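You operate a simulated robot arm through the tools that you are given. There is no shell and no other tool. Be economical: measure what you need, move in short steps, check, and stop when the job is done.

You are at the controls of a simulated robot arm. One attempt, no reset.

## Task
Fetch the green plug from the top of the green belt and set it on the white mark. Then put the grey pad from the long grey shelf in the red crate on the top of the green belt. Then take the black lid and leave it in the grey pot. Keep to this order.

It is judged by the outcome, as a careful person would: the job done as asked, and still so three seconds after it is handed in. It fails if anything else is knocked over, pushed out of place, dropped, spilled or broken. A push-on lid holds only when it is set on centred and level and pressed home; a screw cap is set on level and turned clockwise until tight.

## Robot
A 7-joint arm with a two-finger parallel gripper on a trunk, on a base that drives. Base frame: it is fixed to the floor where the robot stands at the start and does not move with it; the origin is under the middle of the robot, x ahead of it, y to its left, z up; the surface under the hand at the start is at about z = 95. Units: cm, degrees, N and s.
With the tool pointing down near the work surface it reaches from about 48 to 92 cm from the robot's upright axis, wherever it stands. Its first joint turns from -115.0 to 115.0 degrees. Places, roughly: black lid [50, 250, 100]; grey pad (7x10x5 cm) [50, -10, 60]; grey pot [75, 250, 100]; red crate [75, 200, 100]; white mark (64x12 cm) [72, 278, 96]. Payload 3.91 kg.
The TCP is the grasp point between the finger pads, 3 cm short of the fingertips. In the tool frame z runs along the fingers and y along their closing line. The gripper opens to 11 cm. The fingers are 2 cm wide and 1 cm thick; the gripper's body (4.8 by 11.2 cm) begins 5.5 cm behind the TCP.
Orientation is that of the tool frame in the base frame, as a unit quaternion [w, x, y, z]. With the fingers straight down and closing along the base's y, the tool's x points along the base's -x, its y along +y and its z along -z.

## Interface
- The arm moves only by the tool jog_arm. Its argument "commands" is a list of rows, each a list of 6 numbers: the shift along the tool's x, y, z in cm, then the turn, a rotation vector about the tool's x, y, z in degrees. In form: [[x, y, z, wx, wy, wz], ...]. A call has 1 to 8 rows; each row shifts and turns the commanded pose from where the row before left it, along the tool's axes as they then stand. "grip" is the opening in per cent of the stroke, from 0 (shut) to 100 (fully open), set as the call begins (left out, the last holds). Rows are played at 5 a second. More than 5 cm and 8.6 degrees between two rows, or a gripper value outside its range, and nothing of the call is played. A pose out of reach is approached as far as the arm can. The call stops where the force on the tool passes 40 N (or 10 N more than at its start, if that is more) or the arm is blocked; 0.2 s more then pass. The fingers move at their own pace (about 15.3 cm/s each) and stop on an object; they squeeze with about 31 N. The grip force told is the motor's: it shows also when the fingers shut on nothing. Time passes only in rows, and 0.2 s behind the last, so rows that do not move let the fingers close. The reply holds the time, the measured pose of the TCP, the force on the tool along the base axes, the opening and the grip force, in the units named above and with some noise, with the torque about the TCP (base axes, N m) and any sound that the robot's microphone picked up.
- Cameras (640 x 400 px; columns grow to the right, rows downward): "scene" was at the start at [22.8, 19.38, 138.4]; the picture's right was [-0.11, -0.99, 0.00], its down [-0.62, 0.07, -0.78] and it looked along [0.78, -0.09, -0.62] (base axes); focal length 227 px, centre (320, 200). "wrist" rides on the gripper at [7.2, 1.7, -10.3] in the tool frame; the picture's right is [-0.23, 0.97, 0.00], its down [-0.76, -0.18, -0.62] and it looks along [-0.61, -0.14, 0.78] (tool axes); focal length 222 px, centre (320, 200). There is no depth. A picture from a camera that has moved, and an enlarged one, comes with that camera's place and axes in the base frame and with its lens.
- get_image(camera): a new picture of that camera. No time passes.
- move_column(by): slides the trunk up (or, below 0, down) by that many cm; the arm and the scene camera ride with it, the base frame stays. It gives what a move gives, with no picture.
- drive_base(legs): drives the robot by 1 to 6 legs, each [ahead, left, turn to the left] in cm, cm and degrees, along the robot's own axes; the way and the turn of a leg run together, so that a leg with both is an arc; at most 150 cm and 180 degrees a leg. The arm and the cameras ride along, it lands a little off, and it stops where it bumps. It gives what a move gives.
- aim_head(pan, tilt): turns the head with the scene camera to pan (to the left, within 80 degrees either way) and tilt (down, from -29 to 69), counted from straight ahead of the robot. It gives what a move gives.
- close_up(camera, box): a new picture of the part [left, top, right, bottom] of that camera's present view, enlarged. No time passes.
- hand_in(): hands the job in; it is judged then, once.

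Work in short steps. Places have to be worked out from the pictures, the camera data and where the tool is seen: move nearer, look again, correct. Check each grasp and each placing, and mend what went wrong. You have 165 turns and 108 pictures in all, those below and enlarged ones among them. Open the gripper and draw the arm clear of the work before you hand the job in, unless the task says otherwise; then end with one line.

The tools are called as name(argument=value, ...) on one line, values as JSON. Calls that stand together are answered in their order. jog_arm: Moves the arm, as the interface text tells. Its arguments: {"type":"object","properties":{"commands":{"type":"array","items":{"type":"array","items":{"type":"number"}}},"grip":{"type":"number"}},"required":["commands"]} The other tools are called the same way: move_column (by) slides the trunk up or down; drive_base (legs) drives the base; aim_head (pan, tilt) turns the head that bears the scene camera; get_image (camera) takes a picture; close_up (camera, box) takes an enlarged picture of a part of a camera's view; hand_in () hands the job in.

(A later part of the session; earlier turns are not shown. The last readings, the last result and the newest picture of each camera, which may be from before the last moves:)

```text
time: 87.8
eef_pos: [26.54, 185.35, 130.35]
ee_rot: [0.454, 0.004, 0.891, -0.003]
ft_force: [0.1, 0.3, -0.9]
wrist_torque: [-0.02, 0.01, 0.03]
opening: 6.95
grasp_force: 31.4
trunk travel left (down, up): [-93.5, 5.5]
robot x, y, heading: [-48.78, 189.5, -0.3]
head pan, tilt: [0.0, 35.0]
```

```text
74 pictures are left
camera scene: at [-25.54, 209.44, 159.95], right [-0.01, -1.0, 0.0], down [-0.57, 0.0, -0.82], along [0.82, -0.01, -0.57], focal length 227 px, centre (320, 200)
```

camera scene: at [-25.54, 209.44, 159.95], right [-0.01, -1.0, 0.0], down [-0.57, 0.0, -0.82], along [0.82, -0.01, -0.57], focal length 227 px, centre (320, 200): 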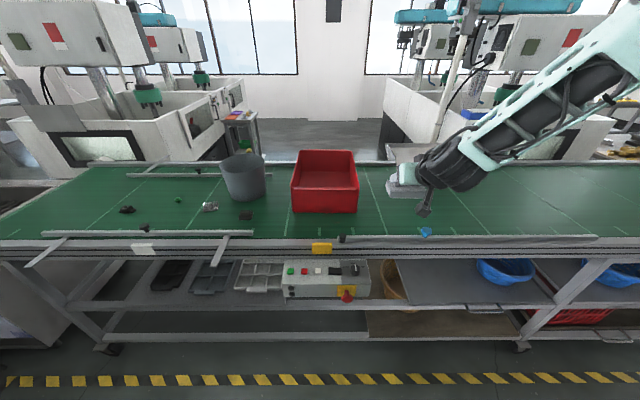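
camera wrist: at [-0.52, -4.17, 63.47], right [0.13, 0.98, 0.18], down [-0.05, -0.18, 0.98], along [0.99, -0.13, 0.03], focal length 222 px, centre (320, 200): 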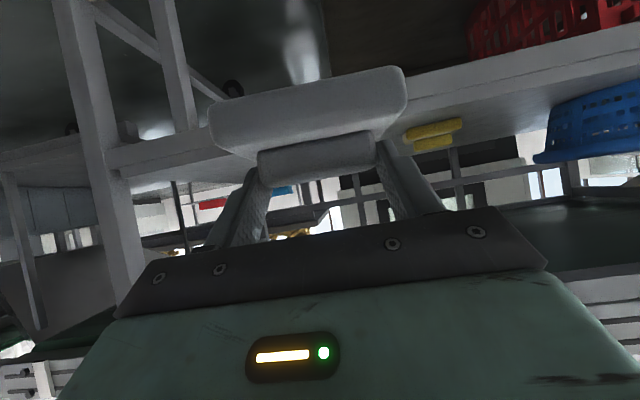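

The crate spans about x 58–87, y 190–221, rim z≈107. With the hand this tilted the crate wall would be close to the wrist, so I'll first set the pad on the clear belt at about (63, 173) and re-grip it vertically. I drive forward.

drive_base(legs=[[28, -8, 0.3]])

aim_head(pan=-15, tilt=40)

get_image(camera="scene")

get_image(camera="wrist")

```text
time: 89.8
eef_pos: [53.6, 177.52, 130.27]
ee_rot: [0.453, 0.002, 0.891, -0.001]
ft_force: [-0.8, 0.2, 0.2]
wrist_torque: [-0.01, 0.0, 0.0]
opening: 6.99
grasp_force: 30.9
trunk travel left (down, up): [-93.5, 5.5]
robot x, y, heading: [-21.6, 181.22, -0.1]
head pan, tilt: [0.0, 35.0]
```

```text
time: 90.5
eef_pos: [53.68, 177.53, 130.14]
ee_rot: [0.454, 0.003, 0.891, -0.002]
ft_force: [0.4, 0.4, -0.6]
wrist_torque: [-0.01, -0.03, 0.0]
opening: 6.97
grasp_force: 31.2
trunk travel left (down, up): [-93.5, 5.5]
robot x, y, heading: [-21.53, 181.36, -0.2]
head pan, tilt: [-15.0, 40.0]
```

```text
73 pictures are left
camera scene: at [0.92, 199.25, 159.2], right [-0.26, -0.97, 0.0], down [-0.62, 0.17, -0.77], along [0.74, -0.2, -0.64], focal length 227 px, centre (320, 200)
```

scene: 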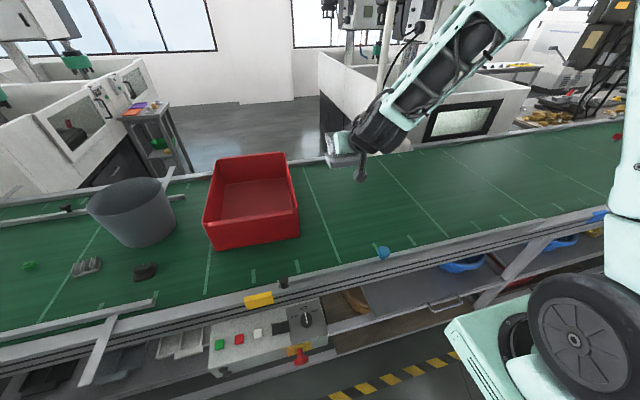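

```text
72 pictures are left
camera wrist: at [41.14, 179.28, 130.47], right [0.14, 0.97, 0.18], down [-0.05, -0.18, 0.98], along [0.99, -0.15, 0.03], focal length 222 px, centre (320, 200)
```

wrist: 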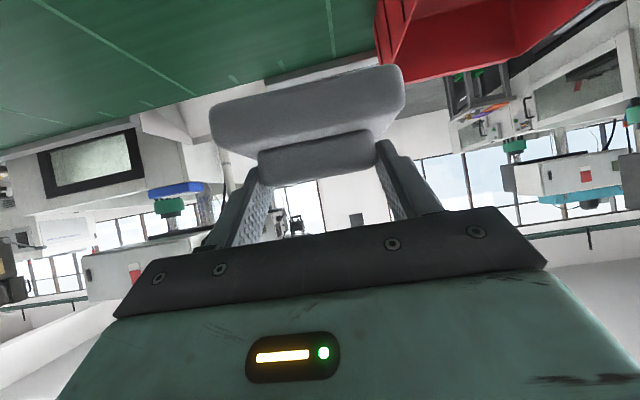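

Clear belt lies ahead-right of the crate. I shift to x≈62, y≈171 and lower with the trunk.

jog_arm(commands=[[-1.25, -1.6, 1.7, 0, 0, 0], [-1.25, -1.6, 1.7, 0, 0, 0], [-1.25, -1.6, 1.7, 0, 0, 0], [-1.2, -1.6, 1.7, 0, 0, 0], [0, 0, 0, 0, 0, 0]])

move_column(by=-26)

get_image(camera="scene")

```text
time: 91.8
eef_pos: [62.16, 171.17, 130.12]
ee_rot: [0.453, 0.002, 0.892, -0.001]
ft_force: [-0.3, 0.2, -0.9]
wrist_torque: [-0.01, 0.01, 0.01]
opening: 6.96
grasp_force: 30.8
trunk travel left (down, up): [-93.5, 5.5]
robot x, y, heading: [-21.46, 181.63, -0.3]
head pan, tilt: [-15.0, 40.0]
```

```text
time: 94.4
eef_pos: [62.15, 171.24, 104.1]
ee_rot: [0.453, 0.001, 0.892, -0.001]
ft_force: [-0.7, -0.5, 0.5]
wrist_torque: [0.01, 0.01, 0.01]
opening: 6.95
grasp_force: 31.0
trunk travel left (down, up): [-67.5, 31.5]
robot x, y, heading: [-21.37, 181.36, -0.3]
head pan, tilt: [-15.0, 40.0]
```

```text
71 pictures are left
camera scene: at [0.92, 199.24, 133.2], right [-0.26, -0.97, 0.0], down [-0.62, 0.17, -0.77], along [0.74, -0.2, -0.64], focal length 227 px, centre (320, 200)
```

scene: 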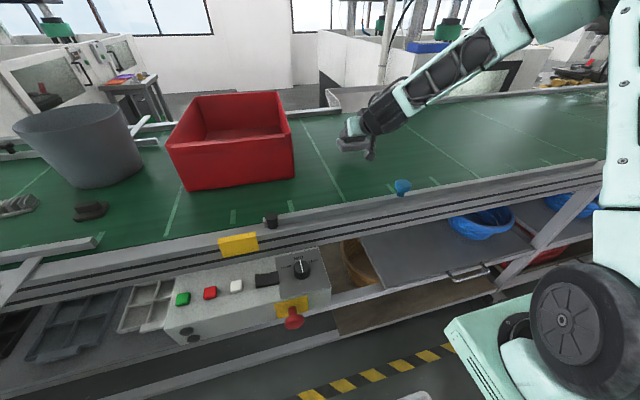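

The pad hovers a few cm above the belt. I lower gently until contact.

jog_arm(commands=[[0.81, 0, 0.59, 0, 0, 0], [0.81, 0, 0.59, 0, 0, 0], [0.81, 0, 0.59, 0, 0, 0], [0.24, 0, 0.18, 0, 0, 0], [0, 0, 0, 0, 0, 0]])

jog_arm(commands=[[0.16, 0, 0.12, 0, 0, 0], [0.16, 0, 0.12, 0, 0, 0], [0, 0, 0, 0, 0, 0]])

```text
time: 95.6
eef_pos: [62.17, 171.22, 100.55]
ee_rot: [0.453, 0.002, 0.891, -0.001]
ft_force: [-0.2, 0.9, -1.7]
wrist_torque: [-0.03, 0.03, 0.0]
opening: 6.92
grasp_force: 31.1
trunk travel left (down, up): [-67.5, 31.5]
robot x, y, heading: [-21.72, 180.97, -0.2]
head pan, tilt: [-15.0, 40.0]
```

```text
time: 96.4
eef_pos: [62.21, 171.28, 100.35]
ee_rot: [0.454, 0.001, 0.891, -0.001]
ft_force: [-1.3, 1.5, 2.5]
wrist_torque: [-0.13, 0.05, -0.07]
opening: 6.92
grasp_force: 30.0
trunk travel left (down, up): [-67.5, 31.5]
robot x, y, heading: [-21.4, 181.55, -0.3]
head pan, tilt: [-15.0, 40.0]
```

First contact is felt. I check the pad against the belt in the wrist view.

close_up(camera="wrist", box=[160, 20, 480, 220])

close_up(camera="scene", box=[300, 80, 460, 180])

```text
2.00 times, centred on (320, 120) of wrist
camera zoom: at [49.54, 172.94, 100.59], right [0.14, 0.97, 0.18], down [-0.06, -0.18, 0.98], along [0.99, -0.15, 0.03], focal length 444 px, centre (320, 360)
```

zoom: 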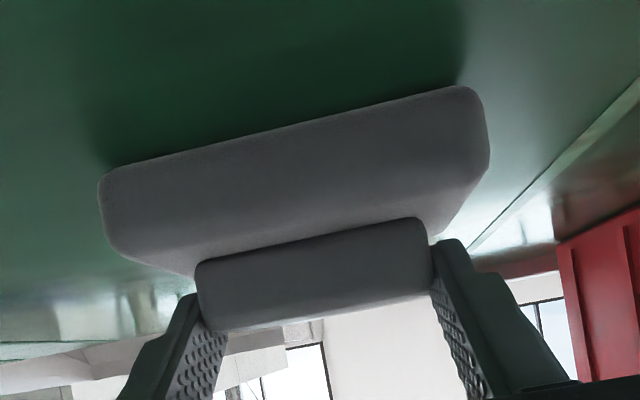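

```text
4.00 times, centred on (380, 130) of scene
camera zoom: at [0.89, 199.25, 133.2], right [-0.26, -0.97, 0.0], down [-0.62, 0.17, -0.77], along [0.74, -0.2, -0.64], focal length 908 px, centre (80, 480)
```

zoom: 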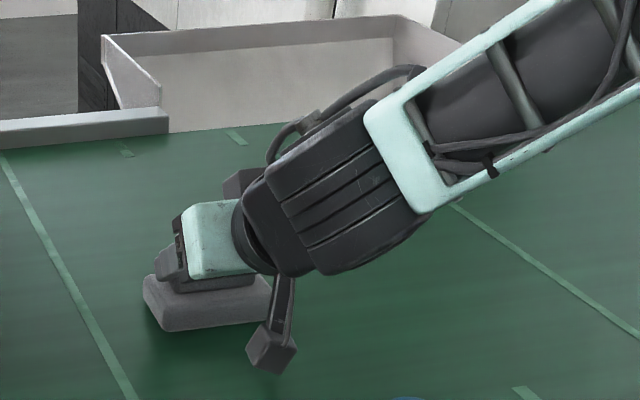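

Pad looks level on the belt. I press down a touch, then release and withdraw along the tool axis.

jog_arm(commands=[[0.12, 0, 0.09, 0, 0, 0], [0, 0, 0, 0, 0, 0]])

jog_arm(commands=[[0, 0, 0, 0, 0, 0], [0, 0, 0, 0, 0, 0], [0, 0, 0, 0, 0, 0]], grip=92)

get_image(camera="wrist")

```text
time: 97.0
eef_pos: [62.08, 171.37, 100.46]
ee_rot: [0.455, 0.002, 0.891, -0.001]
ft_force: [-1.2, 3.0, 14.0]
wrist_torque: [-0.32, 0.1, -0.04]
opening: 6.94
grasp_force: 31.1
trunk travel left (down, up): [-67.5, 31.5]
robot x, y, heading: [-21.39, 181.45, -0.2]
head pan, tilt: [-15.0, 40.0]
```

```text
time: 97.8
eef_pos: [62.24, 171.28, 100.26]
ee_rot: [0.453, 0.003, 0.892, -0.002]
ft_force: [-0.3, -0.3, 0.0]
wrist_torque: [0.03, 0.02, 0.01]
opening: 10.11
grasp_force: 0.1
trunk travel left (down, up): [-67.5, 31.5]
robot x, y, heading: [-21.66, 181.35, -0.1]
head pan, tilt: [-15.0, 40.0]
```

```text
68 pictures are left
camera wrist: at [49.52, 172.89, 100.37], right [0.14, 0.97, 0.18], down [-0.05, -0.18, 0.98], along [0.99, -0.15, 0.03], focal length 222 px, centre (320, 200)
```

wrist: 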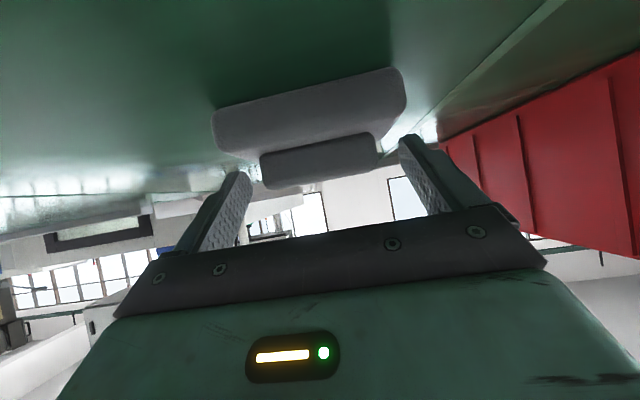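

Released cleanly. I back out along the tool axis, then turn the hand to vertical.

jog_arm(commands=[[0, 0, -2, 0, 0, 0], [0, 0, -4, 0, 0, 0], [-1.5, 0, -4, 0, 0, 0], [-3, 0, -3, 0, 0, 0], [-3, 0, -2, 0, 0, 0], [-3, 0, 0, 0, 0, 0]])

jog_arm(commands=[[0, 0, 0, 0, 8, 0], [0, 0, 0, 0, 8, 0], [0, 0, 0, 0, 8, 0], [0, 0, 0, 0, 8, 0], [0, 0, 0, 0, 8, 0], [0, 0, 0, 0, 8, 0], [0, 0, 0, 0, 5.95, 0], [0, 0, 0, 0, 0, 0]])

get_image(camera="wrist")

```text
time: 99.2
eef_pos: [56.28, 171.45, 117.38]
ee_rot: [0.453, 0.001, 0.892, -0.001]
ft_force: [0.1, 0.7, -1.3]
wrist_torque: [0.01, -0.03, -0.01]
opening: 10.11
grasp_force: 0.2
trunk travel left (down, up): [-67.5, 31.5]
robot x, y, heading: [-21.8, 181.3, -0.3]
head pan, tilt: [-15.0, 40.0]
```

```text
time: 101.0
eef_pos: [56.31, 171.25, 117.41]
ee_rot: [-0.001, 0.002, 1.0, -0.001]
ft_force: [0.7, -0.7, -0.1]
wrist_torque: [-0.03, -0.02, 0.0]
opening: 10.16
grasp_force: 0.0
trunk travel left (down, up): [-67.5, 31.5]
robot x, y, heading: [-21.98, 180.84, -0.5]
head pan, tilt: [-15.0, 40.0]
```

```text
67 pictures are left
camera wrist: at [49.06, 172.89, 127.85], right [0.23, 0.97, 0.0], down [0.76, -0.18, 0.62], along [0.6, -0.14, -0.78], focal length 222 px, centre (320, 200)
```

wrist: 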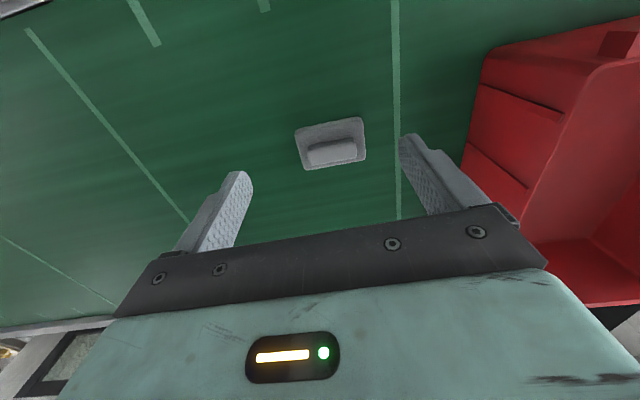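

The handle is at (63.1, 171.4). I go above it and down to z≈104.

jog_arm(commands=[[-3.4, 0.1, 0, 0, 0, 0], [-3.4, 0.1, 0, 0, 0, 0], [0, 0, 4.5, 0, 0, 0], [0, 0, 4.5, 0, 0, 0], [0, 0, 4, 0, 0, 0], [0, 0, 0, 0, 0, 0]], grip=88)

get_image(camera="wrist")

```text
time: 102.4
eef_pos: [63.14, 171.24, 104.95]
ee_rot: [-0.001, 0.001, 1.0, 0.001]
ft_force: [0.5, 0.3, 0.6]
wrist_torque: [-0.01, -0.04, 0.05]
opening: 9.68
grasp_force: 0.0
trunk travel left (down, up): [-67.5, 31.5]
robot x, y, heading: [-21.73, 181.35, -0.2]
head pan, tilt: [-15.0, 40.0]
```

```text
66 pictures are left
camera wrist: at [55.92, 172.96, 115.31], right [0.23, 0.97, 0.0], down [0.76, -0.18, 0.62], along [0.61, -0.14, -0.78], focal length 222 px, centre (320, 200)
```

wrist: 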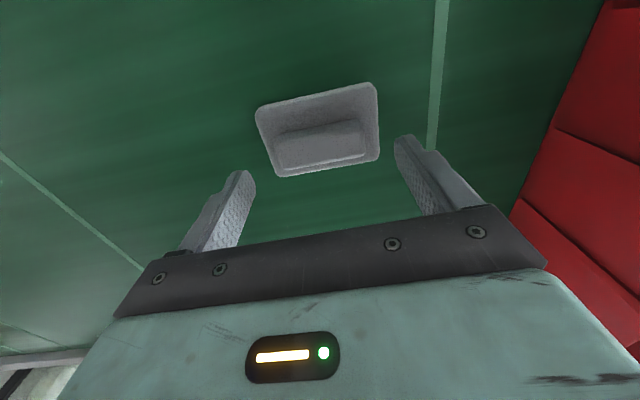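

Aligned within a few mm. I descend to TCP z≈100.7 and close on the handle.

jog_arm(commands=[[-0.3, 0.15, 2, 0, 0, 0], [0, 0, 1.7, 0, 0, 0], [0, 0, 0.5, 0, 0, 0], [0, 0, 0, 0, 0, 0]])

jog_arm(commands=[[0, 0, 0, 0, 0, 0], [0, 0, 0, 0, 0, 0], [0, 0, 0, 0, 0, 0], [0, 0, 0, 0, 0, 0]], grip=0)

get_image(camera="wrist")

```text
time: 103.4
eef_pos: [63.3, 171.56, 100.54]
ee_rot: [-0.001, 0.001, 1.0, 0.0]
ft_force: [0.7, -0.1, 0.2]
wrist_torque: [-0.01, 0.0, -0.02]
opening: 9.68
grasp_force: 0.1
trunk travel left (down, up): [-67.5, 31.5]
robot x, y, heading: [-21.32, 181.34, -0.2]
head pan, tilt: [-15.0, 40.0]
```

```text
time: 104.4
eef_pos: [63.32, 171.53, 100.49]
ee_rot: [-0.001, 0.001, 1.0, 0.0]
ft_force: [-0.1, -0.2, 0.0]
wrist_torque: [-0.01, -0.02, -0.06]
opening: 6.91
grasp_force: 30.9
trunk travel left (down, up): [-67.5, 31.5]
robot x, y, heading: [-21.8, 181.11, -0.3]
head pan, tilt: [-15.0, 40.0]
```

```text
65 pictures are left
camera wrist: at [56.19, 173.14, 110.91], right [0.23, 0.97, 0.0], down [0.76, -0.18, 0.62], along [0.61, -0.14, -0.78], focal length 222 px, centre (320, 200)
```

wrist: 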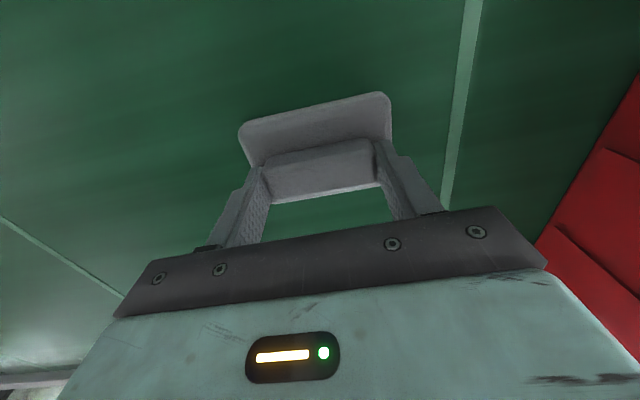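

Gripped on the handle with the hand vertical. I lift to z≈118 and check.

jog_arm(commands=[[0, 0, -2, 0, 0, 0], [0, 0, -3, 0, 0, 0], [0, 0, -4.5, 0, 0, 0], [0, 0, -4.5, 0, 0, 0], [0, 0, -4.5, 0, 0, 0], [0, 0, -3, 0, 0, 0], [0, 0, 0, 0, 0, 0]])

aim_head(pan=0, tilt=40)

get_image(camera="wrist")

get_image(camera="scene")

```text
time: 106.0
eef_pos: [63.49, 171.88, 121.71]
ee_rot: [-0.001, 0.001, 1.0, 0.0]
ft_force: [-0.1, -0.3, -1.2]
wrist_torque: [0.02, 0.01, -0.04]
opening: 6.92
grasp_force: 30.4
trunk travel left (down, up): [-67.5, 31.5]
robot x, y, heading: [-21.65, 181.01, -0.3]
head pan, tilt: [-15.0, 40.0]
```

```text
time: 106.8
eef_pos: [63.58, 171.87, 121.71]
ee_rot: [-0.001, 0.002, 1.0, 0.0]
ft_force: [0.3, -1.1, -1.2]
wrist_torque: [-0.01, 0.02, -0.03]
opening: 6.92
grasp_force: 31.1
trunk travel left (down, up): [-67.5, 31.5]
robot x, y, heading: [-21.77, 181.19, -0.0]
head pan, tilt: [0.0, 40.0]
```

```text
64 pictures are left
camera wrist: at [56.32, 173.46, 132.12], right [0.23, 0.97, 0.0], down [0.76, -0.18, 0.62], along [0.61, -0.14, -0.78], focal length 222 px, centre (320, 200)
```

wrist: 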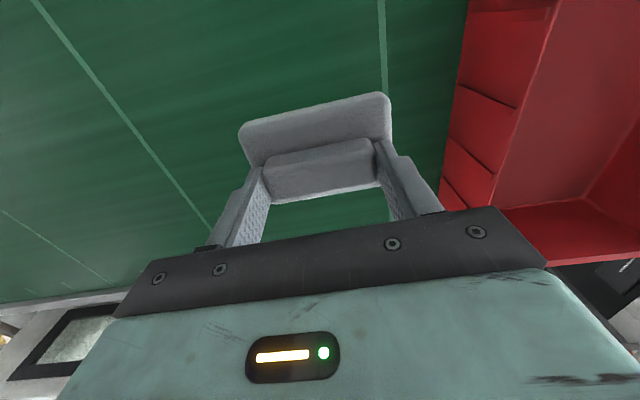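

```text
63 pictures are left
camera scene: at [1.21, 201.44, 133.19], right [0.0, -1.0, 0.0], down [-0.64, 0.0, -0.77], along [0.77, 0.0, -0.64], focal length 227 px, centre (320, 200)
```

scene: 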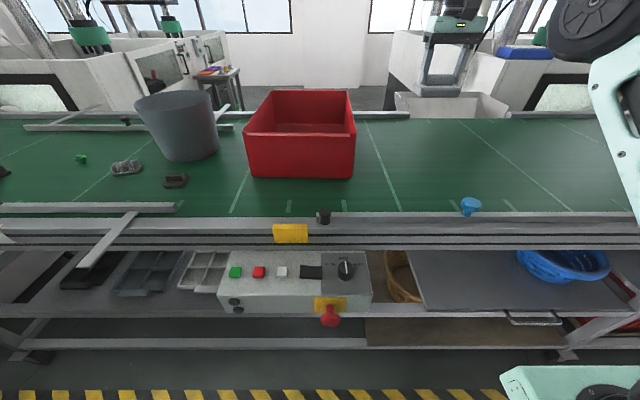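

Crate measures x 58–99, y 191.5–222, rim z≈108. I raise the trunk a bit and drive to about (-15, 200), still clear of the control panel, then will move over the crate.

move_column(by=8)

drive_base(legs=[[6, 20, 0]])

get_image(camera="wrist")

```text
time: 108.0
eef_pos: [63.52, 171.84, 129.68]
ee_rot: [-0.001, 0.002, 1.0, -0.001]
ft_force: [0.1, 0.4, -1.2]
wrist_torque: [0.02, 0.01, 0.01]
opening: 6.91
grasp_force: 31.2
trunk travel left (down, up): [-75.5, 23.5]
robot x, y, heading: [-21.48, 181.28, 0.1]
head pan, tilt: [0.0, 40.0]
```

```text
time: 109.6
eef_pos: [69.5, 192.28, 129.8]
ee_rot: [-0.001, 0.0, 1.0, 0.0]
ft_force: [-0.1, -0.2, -0.4]
wrist_torque: [0.02, 0.0, -0.03]
opening: 6.88
grasp_force: 31.3
trunk travel left (down, up): [-75.5, 23.5]
robot x, y, heading: [-15.32, 201.06, 0.2]
head pan, tilt: [0.0, 40.0]
```

```text
62 pictures are left
camera wrist: at [62.32, 193.83, 140.12], right [0.23, 0.97, 0.0], down [0.76, -0.18, 0.62], along [0.61, -0.14, -0.78], focal length 222 px, centre (320, 200)
```

wrist: 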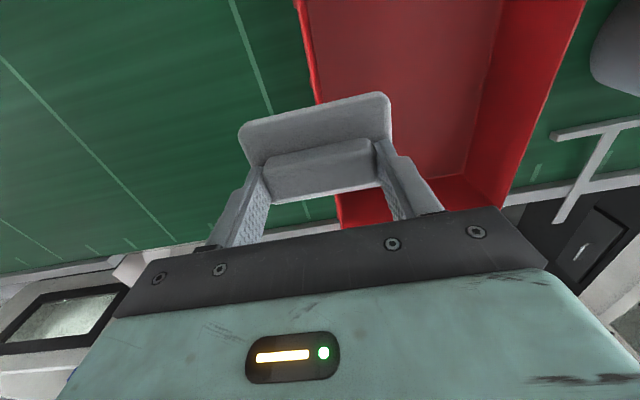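

Crate rims are at y≈192 and 222. I shift over its middle, to (72, 207).

jog_arm(commands=[[-0.6, 3.7, 0, 0, 0, 0], [-0.6, 3.7, 0, 0, 0, 0], [-0.6, 3.7, 0, 0, 0, 0], [-0.6, 3.7, 0, 0, 0, 0], [0, 0, 0, 0, 0, 0]])

get_image(camera="wrist")

get_image(camera="scene")

```text
time: 110.8
eef_pos: [69.47, 205.04, 129.11]
ee_rot: [0.0, 0.0, 1.0, -0.001]
ft_force: [0.1, 0.0, -1.3]
wrist_torque: [0.02, 0.0, -0.03]
opening: 6.9
grasp_force: 31.1
out of reach, approached as far as the arm can: row 2, 3, 4
trunk travel left (down, up): [-75.5, 23.5]
robot x, y, heading: [-15.62, 201.14, 0.0]
head pan, tilt: [0.0, 40.0]
```

```text
61 pictures are left
camera wrist: at [62.31, 206.67, 139.5], right [0.23, 0.97, 0.0], down [0.76, -0.18, 0.62], along [0.61, -0.14, -0.78], focal length 222 px, centre (320, 200)
```

wrist: 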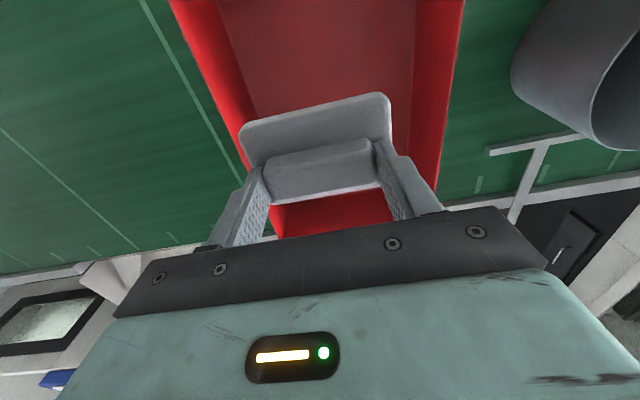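

```text
60 pictures are left
camera scene: at [7.1, 221.63, 141.19], right [0.0, -1.0, 0.0], down [-0.64, 0.0, -0.77], along [0.77, 0.0, -0.64], focal length 227 px, centre (320, 200)
```

scene: 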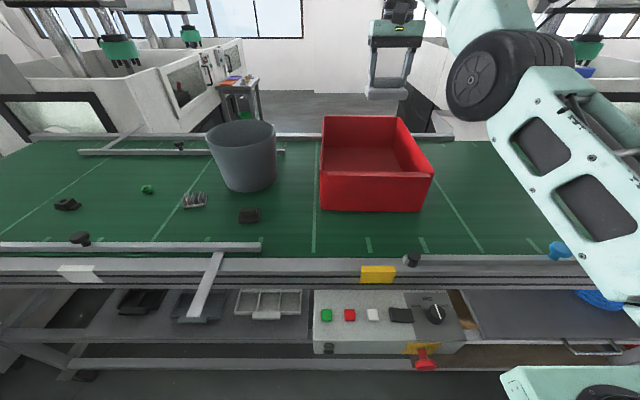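

Slightly out of reach at this height, but (69.5, 205) is already well within the crate. I lower to z≈109.

jog_arm(commands=[[0, 0, 4, 0, 0, 0], [0, 0, 4, 0, 0, 0], [0, 0, 4, 0, 0, 0], [0, 0, 4, 0, 0, 0], [0, 0, 3, 0, 0, 0], [0, 0, 0, 0, 0, 0]])

get_image(camera="wrist")

```text
time: 112.2
eef_pos: [74.85, 206.07, 111.65]
ee_rot: [-0.002, 0.0, 1.0, 0.0]
ft_force: [0.3, 0.0, -0.4]
wrist_torque: [-0.04, -0.02, 0.01]
opening: 6.91
grasp_force: 30.8
out of reach, approached as far as the arm can: row 1, 2, 3, 4, 5
trunk travel left (down, up): [-75.5, 23.5]
robot x, y, heading: [-15.62, 201.54, -0.1]
head pan, tilt: [0.0, 40.0]
```

```text
59 pictures are left
camera wrist: at [67.82, 207.75, 122.08], right [0.23, 0.97, 0.0], down [0.76, -0.18, 0.62], along [0.6, -0.14, -0.78], focal length 222 px, centre (320, 200)
```

wrist: 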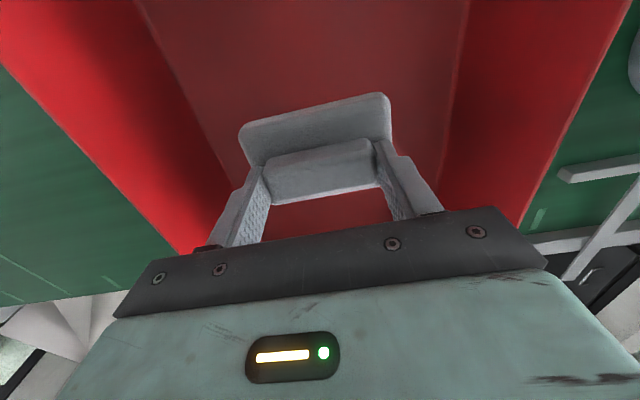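

The hand is at (75, 206), inside the crate's outline, centred. I pull back 3 cm to be well in reach and continue down.

jog_arm(commands=[[3, 0, 0, 0, 0, 0], [0, 0, 3, 0, 0, 0], [0, 0, 3, 0, 0, 0], [0, 0, 0, 0, 0, 0]])

```text
time: 113.2
eef_pos: [75.52, 207.47, 106.43]
ee_rot: [-0.003, 0.001, 1.0, -0.001]
ft_force: [-0.2, -1.4, -0.6]
wrist_torque: [-0.01, 0.0, 0.02]
opening: 6.89
grasp_force: 31.2
out of reach, approached as far as the arm can: row 1, 2, 3
trunk travel left (down, up): [-75.5, 23.5]
robot x, y, heading: [-15.81, 200.87, 0.1]
head pan, tilt: [0.0, 40.0]
```

Still at the reach limit; I pull the command back more before lowering.

jog_arm(commands=[[4, 0, 0, 0, 0, 0], [0, 0, 0, 0, 0, 0]])

```text
time: 113.8
eef_pos: [75.36, 208.23, 106.79]
ee_rot: [-0.002, -0.001, 1.0, -0.001]
ft_force: [-0.1, 0.3, -0.8]
wrist_torque: [0.0, 0.02, -0.01]
opening: 6.89
grasp_force: 30.8
out of reach, approached as far as the arm can: row 1
trunk travel left (down, up): [-75.5, 23.5]
robot x, y, heading: [-15.98, 201.48, -0.1]
head pan, tilt: [0.0, 40.0]
```

The arm seems stuck in a stretched posture. I let it settle with zero rows and see whether it converges to the command.

jog_arm(commands=[[0, 0, 0, 0, 0, 0], [0, 0, 0, 0, 0, 0], [0, 0, 0, 0, 0, 0], [0, 0, 0, 0, 0, 0]])

get_image(camera="scene")

```text
time: 114.8
eef_pos: [75.27, 208.16, 106.81]
ee_rot: [-0.001, 0.0, 1.0, -0.001]
ft_force: [0.8, 0.4, -0.9]
wrist_torque: [-0.03, 0.0, -0.02]
opening: 6.92
grasp_force: 30.4
trunk travel left (down, up): [-75.5, 23.5]
robot x, y, heading: [-15.59, 201.22, -0.3]
head pan, tilt: [0.0, 40.0]
```

```text
58 pictures are left
camera scene: at [7.12, 221.63, 141.19], right [0.0, -1.0, 0.0], down [-0.64, 0.0, -0.77], along [0.77, 0.0, -0.64], focal length 227 px, centre (320, 200)
```

scene: 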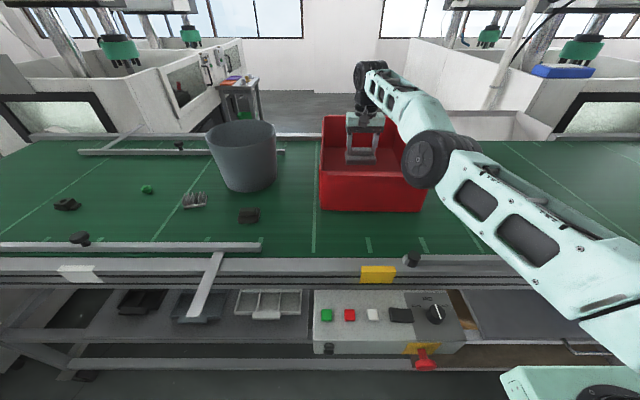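

The elbow has sagged to the right near the crate wall, so lowering here is risky. I raise the trunk first, then pull the hand back to a nearer spot to recover the posture.

move_column(by=16)

jog_arm(commands=[[2, 0, 0, 0, 0, 0], [2, 0, 0, 0, 0, 0], [2, 0, 0, 0, 0, 0], [2, 0, 0, 0, 0, 0], [0, 0, 0, 0, 0, 0]])

get_image(camera="scene")

```text
time: 116.6
eef_pos: [75.22, 208.02, 122.9]
ee_rot: [-0.002, 0.0, 1.0, -0.001]
ft_force: [0.7, 0.1, 0.5]
wrist_torque: [0.04, -0.02, -0.01]
opening: 6.91
grasp_force: 30.8
trunk travel left (down, up): [-91.5, 7.5]
robot x, y, heading: [-15.31, 201.28, -0.0]
head pan, tilt: [0.0, 40.0]
```

```text
time: 117.8
eef_pos: [74.93, 209.09, 123.44]
ee_rot: [-0.003, 0.001, 1.0, -0.001]
ft_force: [0.1, 0.2, -0.4]
wrist_torque: [-0.02, -0.03, -0.03]
opening: 6.91
grasp_force: 31.4
out of reach, approached as far as the arm can: row 1, 2, 3, 4
trunk travel left (down, up): [-91.5, 7.5]
robot x, y, heading: [-15.63, 201.38, 0.2]
head pan, tilt: [0.0, 40.0]
```

```text
57 pictures are left
camera scene: at [7.12, 221.63, 157.19], right [0.0, -1.0, 0.0], down [-0.64, 0.0, -0.77], along [0.77, 0.0, -0.64], focal length 227 px, centre (320, 200)
```

scene: 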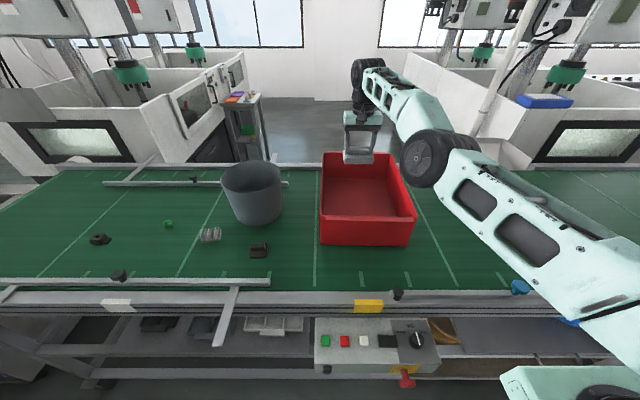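

Pulling straight back is blocked by a joint limit, so I reverse the path: raise the hand with the arm.

jog_arm(commands=[[1, -1, -3, 0, 0, 0], [1, -1, -3, 0, 0, 0], [1, -1, -3, 0, 0, 0], [1, -1, -3, 0, 0, 0], [1, -1, -3, 0, 0, 0], [0, 0, 0, 0, 0, 0]])

get_image(camera="scene")

```text
time: 119.2
eef_pos: [72.16, 204.54, 138.85]
ee_rot: [-0.003, 0.001, 1.0, -0.001]
ft_force: [-0.3, 0.2, -0.4]
wrist_torque: [-0.01, 0.02, -0.01]
opening: 6.88
grasp_force: 31.1
out of reach, approached as far as the arm can: row 1, 2, 3, 5
trunk travel left (down, up): [-91.5, 7.5]
robot x, y, heading: [-15.9, 201.03, -0.0]
head pan, tilt: [0.0, 40.0]
```

```text
56 pictures are left
camera scene: at [7.11, 221.63, 157.2], right [0.0, -1.0, 0.0], down [-0.64, 0.0, -0.77], along [0.77, 0.0, -0.64], focal length 227 px, centre (320, 200)
```

scene: 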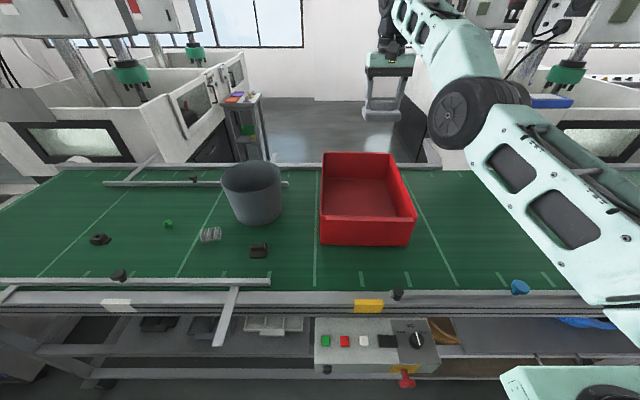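

Now I pull back at this height.

jog_arm(commands=[[2.5, 0, 0, 0, 0, 0], [2.5, 0, 0, 0, 0, 0], [2.5, 0, 0, 0, 0, 0], [2.5, 0, 0, 0, 0, 0], [0, 0, 0, 0, 0, 0]])

```text
time: 120.4
eef_pos: [70.52, 206.45, 141.75]
ee_rot: [-0.003, 0.0, 1.0, -0.001]
ft_force: [-0.3, -0.2, -1.2]
wrist_torque: [-0.01, 0.01, -0.01]
opening: 6.89
grasp_force: 30.6
out of reach, approached as far as the arm can: row 1, 2, 3, 4
trunk travel left (down, up): [-91.5, 7.5]
robot x, y, heading: [-15.53, 201.43, 0.1]
head pan, tilt: [0.0, 40.0]
```

The arm looks locked fully straight. A sideways move should bend the elbow, so I try moving left with inward pull at this safe height.

jog_arm(commands=[[2.5, 3, 0, 0, 0, 0], [2.5, 3, 0, 0, 0, 0], [2.5, 3, 0, 0, 0, 0], [2.5, 3, 0, 0, 0, 0], [0, 0, 0, 0, 0, 0]])

get_image(camera="scene")

```text
time: 121.6
eef_pos: [64.2, 220.08, 143.46]
ee_rot: [-0.001, 0.0, 1.0, -0.001]
ft_force: [0.3, -0.2, -1.0]
wrist_torque: [0.04, -0.02, 0.0]
opening: 6.91
grasp_force: 31.2
out of reach, approached as far as the arm can: row 1, 2, 3, 4
trunk travel left (down, up): [-91.5, 7.5]
robot x, y, heading: [-15.55, 201.6, -0.2]
head pan, tilt: [0.0, 40.0]
```

```text
55 pictures are left
camera scene: at [7.11, 221.65, 157.19], right [0.0, -1.0, 0.0], down [-0.64, 0.0, -0.77], along [0.77, 0.0, -0.64], focal length 227 px, centre (320, 200)
```

scene: 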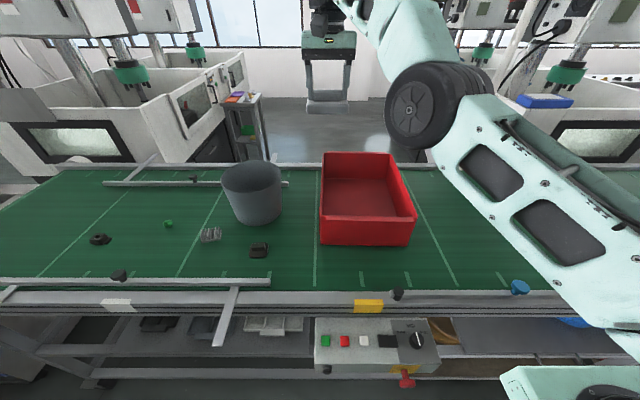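

That worked: the radius is shrinking (R≈89). I continue pulling inward with a little down motion.

jog_arm(commands=[[3, 0, 1, 0, 0, 0], [3, 0, 1, 0, 0, 0], [3, 0, 1, 0, 0, 0], [0, 0, 0, 0, 0, 0]])

```text
time: 122.6
eef_pos: [62.0, 223.7, 143.48]
ee_rot: [-0.003, -0.001, 1.0, -0.001]
ft_force: [-0.3, 0.4, -0.7]
wrist_torque: [-0.02, -0.01, -0.01]
opening: 6.91
grasp_force: 30.7
out of reach, approached as far as the arm can: row 1, 2, 3
trunk travel left (down, up): [-91.5, 7.5]
robot x, y, heading: [-15.74, 201.39, 0.1]
head pan, tilt: [0.0, 40.0]
```

It slides left when pulled in; the earlier free posture had the hand right of the robot's axis. I move back to the right at this height.

jog_arm(commands=[[0, -4.5, 0, 0, 0, 0], [0, -4.5, 0, 0, 0, 0], [0, -4.5, 0, 0, 0, 0], [0, -4.5, 0, 0, 0, 0], [0, -4.5, 0, 0, 0, 0], [0, -4.5, 0, 0, 0, 0], [0, -4.5, 0, 0, 0, 0], [0, 0, 0, 0, 0, 0]])

```text
time: 124.4
eef_pos: [70.68, 196.31, 145.51]
ee_rot: [-0.002, 0.0, 1.0, -0.002]
ft_force: [-0.1, 0.1, 0.1]
wrist_torque: [-0.01, -0.04, 0.02]
opening: 6.9
grasp_force: 31.3
out of reach, approached as far as the arm can: row 1, 2, 3, 4, 5, 6, 7
trunk travel left (down, up): [-91.5, 7.5]
robot x, y, heading: [-15.5, 201.24, 0.0]
head pan, tilt: [0.0, 40.0]
```

Continuing right, then testing inward motion.

jog_arm(commands=[[0, -4.5, 0, 0, 0, 0], [0, -4.5, 0, 0, 0, 0], [0, -4.5, 0, 0, 0, 0], [1, -4, 0, 0, 0, 0], [3, -1, 0, 0, 0, 0], [3, -1, 0, 0, 0, 0], [0, 0, 0, 0, 0, 0]])

get_image(camera="scene")

```text
time: 126.0
eef_pos: [68.41, 175.74, 148.15]
ee_rot: [-0.002, 0.0, 1.0, 0.0]
ft_force: [0.1, 0.6, -1.2]
wrist_torque: [0.01, 0.02, 0.0]
opening: 6.85
grasp_force: 30.8
out of reach, approached as far as the arm can: row 4, 5, 6
trunk travel left (down, up): [-91.5, 7.5]
robot x, y, heading: [-16.23, 201.41, -0.0]
head pan, tilt: [0.0, 40.0]
```

```text
54 pictures are left
camera scene: at [7.1, 221.61, 157.2], right [0.0, -1.0, 0.0], down [-0.64, 0.0, -0.77], along [0.77, 0.0, -0.64], focal length 227 px, centre (320, 200)
```

scene: 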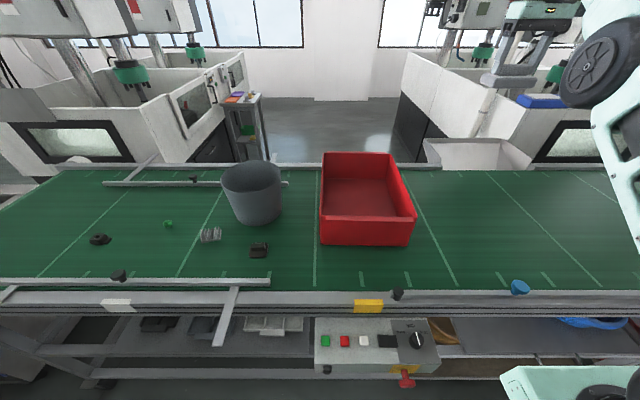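

Here I lower the hand by the arm (still well above everything) and see whether it is free.

jog_arm(commands=[[0, -1, 4, 0, 0, 0], [0, -1, 4, 0, 0, 0], [0, -1, 4, 0, 0, 0], [0, 0, 4, 0, 0, 0], [2, 0, 4, 0, 0, 0], [3, 0, 0, 0, 0, 0], [3, 0, 0, 0, 0, 0], [0, 0, 0, 0, 0, 0]])

get_image(camera="scene")

```text
time: 127.8
eef_pos: [60.25, 172.98, 128.07]
ee_rot: [-0.001, 0.0, 1.0, -0.001]
ft_force: [0.5, -0.8, 0.1]
wrist_torque: [0.01, 0.01, 0.01]
opening: 6.9
grasp_force: 31.1
trunk travel left (down, up): [-91.5, 7.5]
robot x, y, heading: [-16.06, 201.08, -0.0]
head pan, tilt: [0.0, 40.0]
```

```text
53 pictures are left
camera scene: at [7.1, 221.63, 157.2], right [0.0, -1.0, 0.0], down [-0.64, 0.0, -0.77], along [0.77, 0.0, -0.64], focal length 227 px, centre (320, 200)
```

scene: 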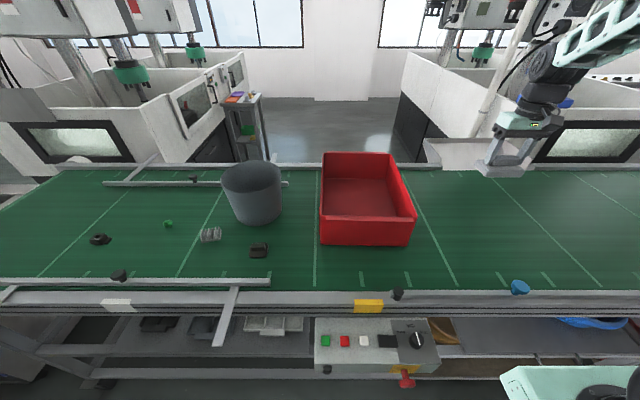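

The arm is free again, elbow up. I move the hand to (66.5, 189), keeping it right of the axis, then drive left so it comes above the crate.

jog_arm(commands=[[-1.25, 3.2, 0, 0, 0, 0], [-1.25, 3.2, 0, 0, 0, 0], [-1.25, 3.2, 0, 0, 0, 0], [-1.25, 3.2, 0, 0, 0, 0], [-1.25, 3.2, 0, 0, 0, 0], [0, 0, 0, 0, 0, 0]])

drive_base(legs=[[0, 18, 0]])

get_image(camera="scene")

get_image(camera="wrist")

```text
time: 129.2
eef_pos: [66.67, 189.06, 127.96]
ee_rot: [-0.001, 0.0, 1.0, -0.001]
ft_force: [0.1, 0.9, -0.5]
wrist_torque: [-0.03, -0.02, 0.03]
opening: 6.89
grasp_force: 30.7
trunk travel left (down, up): [-91.5, 7.5]
robot x, y, heading: [-15.56, 201.48, 0.1]
head pan, tilt: [0.0, 40.0]
```

```text
time: 130.7
eef_pos: [66.79, 207.27, 128.06]
ee_rot: [-0.001, -0.001, 1.0, 0.0]
ft_force: [0.0, -0.8, -1.0]
wrist_torque: [0.02, 0.0, -0.05]
opening: 6.92
grasp_force: 30.8
trunk travel left (down, up): [-91.5, 7.5]
robot x, y, heading: [-15.27, 219.17, 0.2]
head pan, tilt: [0.0, 40.0]
```

```text
52 pictures are left
camera scene: at [7.05, 239.59, 157.2], right [0.0, -1.0, 0.0], down [-0.64, 0.0, -0.77], along [0.77, 0.0, -0.64], focal length 227 px, centre (320, 200)
```

scene: 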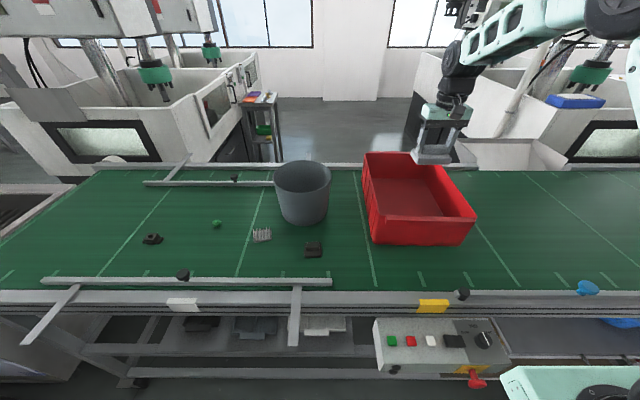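

```text
51 pictures are left
camera wrist: at [59.62, 208.77, 138.38], right [0.23, 0.97, 0.0], down [0.76, -0.18, 0.62], along [0.6, -0.14, -0.78], focal length 222 px, centre (320, 200)
```

wrist: 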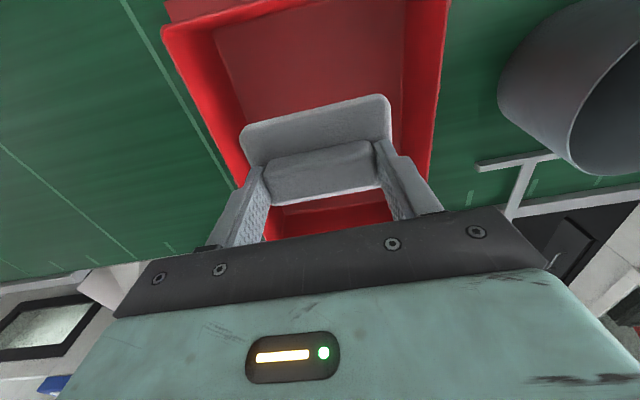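

The hand is centred over the crate in y. I go 2 cm farther in, then lower with the trunk.

jog_arm(commands=[[-2, 0, 0, 0, 0, 0], [0, 0, 0, 0, 0, 0]])

move_column(by=-24)

get_image(camera="scene")

get_image(camera="wrist")

```text
time: 131.3
eef_pos: [68.79, 207.3, 127.88]
ee_rot: [-0.002, 0.0, 1.0, 0.0]
ft_force: [-0.2, -0.2, -0.1]
wrist_torque: [0.0, 0.02, 0.01]
opening: 6.89
grasp_force: 31.6
trunk travel left (down, up): [-91.5, 7.5]
robot x, y, heading: [-15.61, 219.22, -0.1]
head pan, tilt: [0.0, 40.0]
```

```text
time: 133.8
eef_pos: [68.61, 207.22, 104.01]
ee_rot: [-0.002, -0.001, 1.0, 0.0]
ft_force: [0.6, 1.1, -0.9]
wrist_torque: [-0.01, 0.02, 0.04]
opening: 6.91
grasp_force: 31.1
trunk travel left (down, up): [-67.5, 31.5]
robot x, y, heading: [-15.5, 219.15, 0.0]
head pan, tilt: [0.0, 40.0]
```

```text
50 pictures are left
camera scene: at [7.05, 239.61, 133.2], right [0.0, -1.0, 0.0], down [-0.64, 0.0, -0.77], along [0.77, 0.0, -0.64], focal length 227 px, centre (320, 200)
```

scene: 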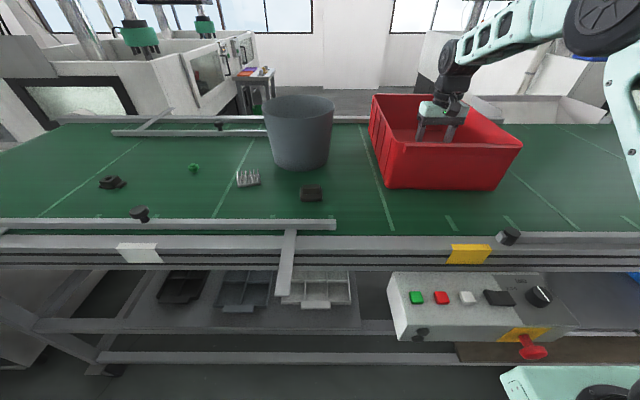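

```text
49 pictures are left
camera wrist: at [61.51, 208.84, 114.35], right [0.23, 0.97, 0.0], down [0.76, -0.18, 0.62], along [0.6, -0.14, -0.78], focal length 222 px, centre (320, 200)
```

wrist: 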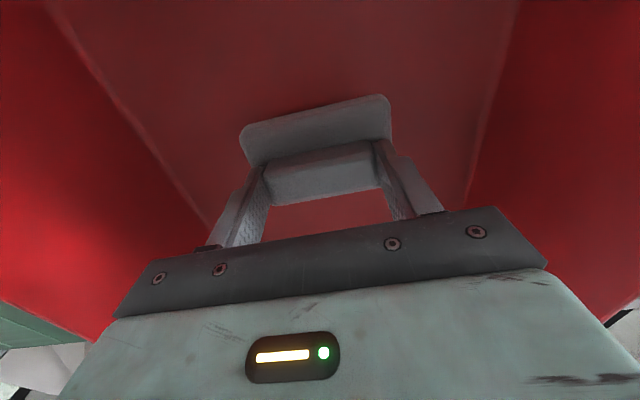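

The pad is inside, a few cm above the crate floor. I lower gently to contact.

jog_arm(commands=[[0, 0, 1, 0, 0, 0], [0, 0, 0.7, 0, 0, 0], [0, 0, 0.3, 0, 0, 0], [0, 0, 0, 0, 0, 0]])

jog_arm(commands=[[0, 0, 0.2, 0, 0, 0], [0, 0, 0.2, 0, 0, 0], [0, 0, 0, 0, 0, 0]])

```text
time: 134.8
eef_pos: [68.65, 207.16, 101.96]
ee_rot: [-0.002, -0.001, 1.0, -0.001]
ft_force: [-0.1, -0.2, -0.3]
wrist_torque: [0.0, 0.0, 0.05]
opening: 6.87
grasp_force: 31.1
trunk travel left (down, up): [-67.5, 31.5]
robot x, y, heading: [-15.57, 219.75, 0.3]
head pan, tilt: [0.0, 40.0]
```

```text
time: 135.6
eef_pos: [68.72, 207.18, 101.62]
ee_rot: [-0.001, -0.001, 1.0, 0.0]
ft_force: [0.2, -0.7, -0.3]
wrist_torque: [-0.03, -0.03, 0.02]
opening: 6.92
grasp_force: 30.9
trunk travel left (down, up): [-67.5, 31.5]
robot x, y, heading: [-15.63, 219.23, 0.4]
head pan, tilt: [0.0, 40.0]
```

No contact yet (on the belt it rested at 100.5). I continue in 0.2 steps.

jog_arm(commands=[[0, 0, 0.2, 0, 0, 0], [0, 0, 0.2, 0, 0, 0], [0, 0, 0, 0, 0, 0]])

jog_arm(commands=[[0, 0, 0.15, 0, 0, 0], [0, 0, 0.15, 0, 0, 0], [0, 0, 0, 0, 0, 0]])

```text
time: 136.4
eef_pos: [68.72, 207.21, 101.15]
ee_rot: [-0.001, -0.001, 1.0, 0.0]
ft_force: [0.1, 0.5, -0.2]
wrist_torque: [0.04, 0.0, -0.05]
opening: 6.89
grasp_force: 31.0
trunk travel left (down, up): [-67.5, 31.5]
robot x, y, heading: [-15.67, 219.37, 0.2]
head pan, tilt: [0.0, 40.0]
```

```text
time: 137.2
eef_pos: [68.61, 207.14, 101.14]
ee_rot: [0.001, -0.001, 1.0, -0.001]
ft_force: [-0.5, 1.6, 22.7]
wrist_torque: [0.19, 0.31, -0.02]
opening: 6.91
grasp_force: 31.0
trunk travel left (down, up): [-67.5, 31.5]
robot x, y, heading: [-15.8, 219.44, 0.2]
head pan, tilt: [0.0, 40.0]
```

The pad rests on the crate floor (22 N). I release and lift out straight up.

jog_arm(commands=[[0, 0, -0.25, 0, 0, 0], [0, 0, 0, 0, 0, 0], [0, 0, 0, 0, 0, 0], [0, 0, 0, 0, 0, 0]], grip=92)

move_column(by=24)

get_image(camera="wrist")

get_image(camera="scene")

```text
time: 138.2
eef_pos: [68.67, 207.4, 101.08]
ee_rot: [-0.002, 0.0, 1.0, -0.001]
ft_force: [-0.7, -1.0, 1.4]
wrist_torque: [0.03, 0.02, 0.02]
opening: 10.05
grasp_force: 0.1
trunk travel left (down, up): [-67.5, 31.5]
robot x, y, heading: [-15.3, 219.36, 0.0]
head pan, tilt: [0.0, 40.0]
```

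```text
time: 140.7
eef_pos: [68.64, 207.39, 125.03]
ee_rot: [-0.001, -0.001, 1.0, -0.001]
ft_force: [-1.5, -0.7, -0.5]
wrist_torque: [-0.02, 0.04, 0.02]
opening: 10.11
grasp_force: 0.1
trunk travel left (down, up): [-91.5, 7.5]
robot x, y, heading: [-15.56, 219.3, 0.0]
head pan, tilt: [0.0, 40.0]
```

```text
48 pictures are left
camera wrist: at [61.52, 208.91, 135.44], right [0.23, 0.97, 0.0], down [0.76, -0.18, 0.62], along [0.6, -0.14, -0.78], focal length 222 px, centre (320, 200)
```

wrist: 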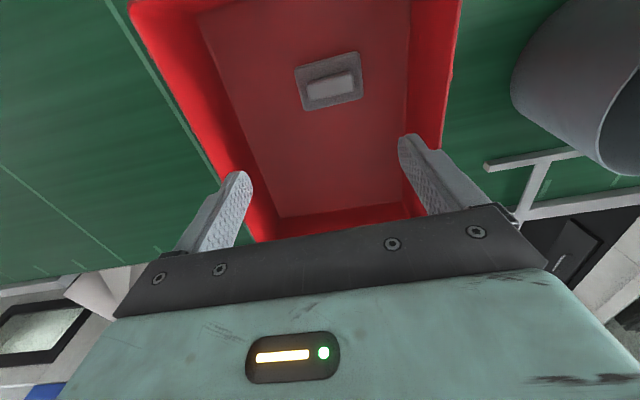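

```text
47 pictures are left
camera scene: at [7.05, 239.61, 157.19], right [0.0, -1.0, 0.0], down [-0.64, 0.0, -0.77], along [0.77, 0.0, -0.64], focal length 227 px, centre (320, 200)
```

scene: 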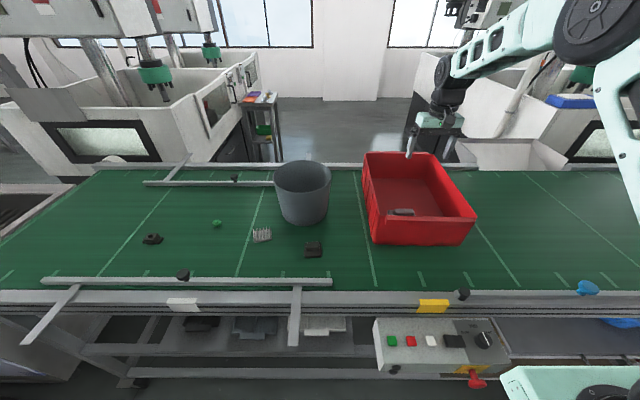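

The pad lies flat in the crate. Next the black lid and the pot: I enlarge that region.

close_up(camera="scene", box=[240, 150, 400, 250])

close_up(camera="scene", box=[280, 225, 344, 265])

```text
4.00 times, centred on (320, 200) of scene
camera zoom: at [7.05, 239.61, 157.19], right [0.0, -1.0, 0.0], down [-0.64, 0.0, -0.77], along [0.77, 0.0, -0.64], focal length 908 px, centre (320, 200)
```

zoom: 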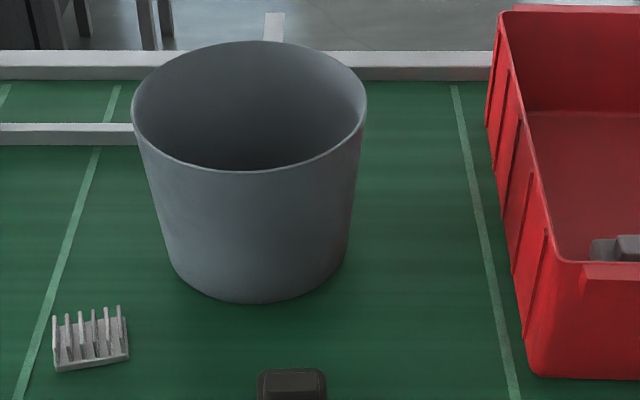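

```text
10.00 times, centred on (312, 245) of scene
camera zoom: at [7.05, 239.61, 157.19], right [0.0, -1.0, 0.0], down [-0.64, 0.0, -0.77], along [0.77, 0.0, -0.64], focal length 2270 px, centre (400, -250)
```

zoom: 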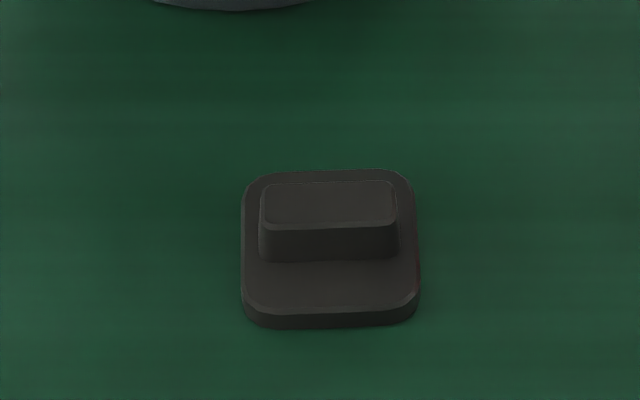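

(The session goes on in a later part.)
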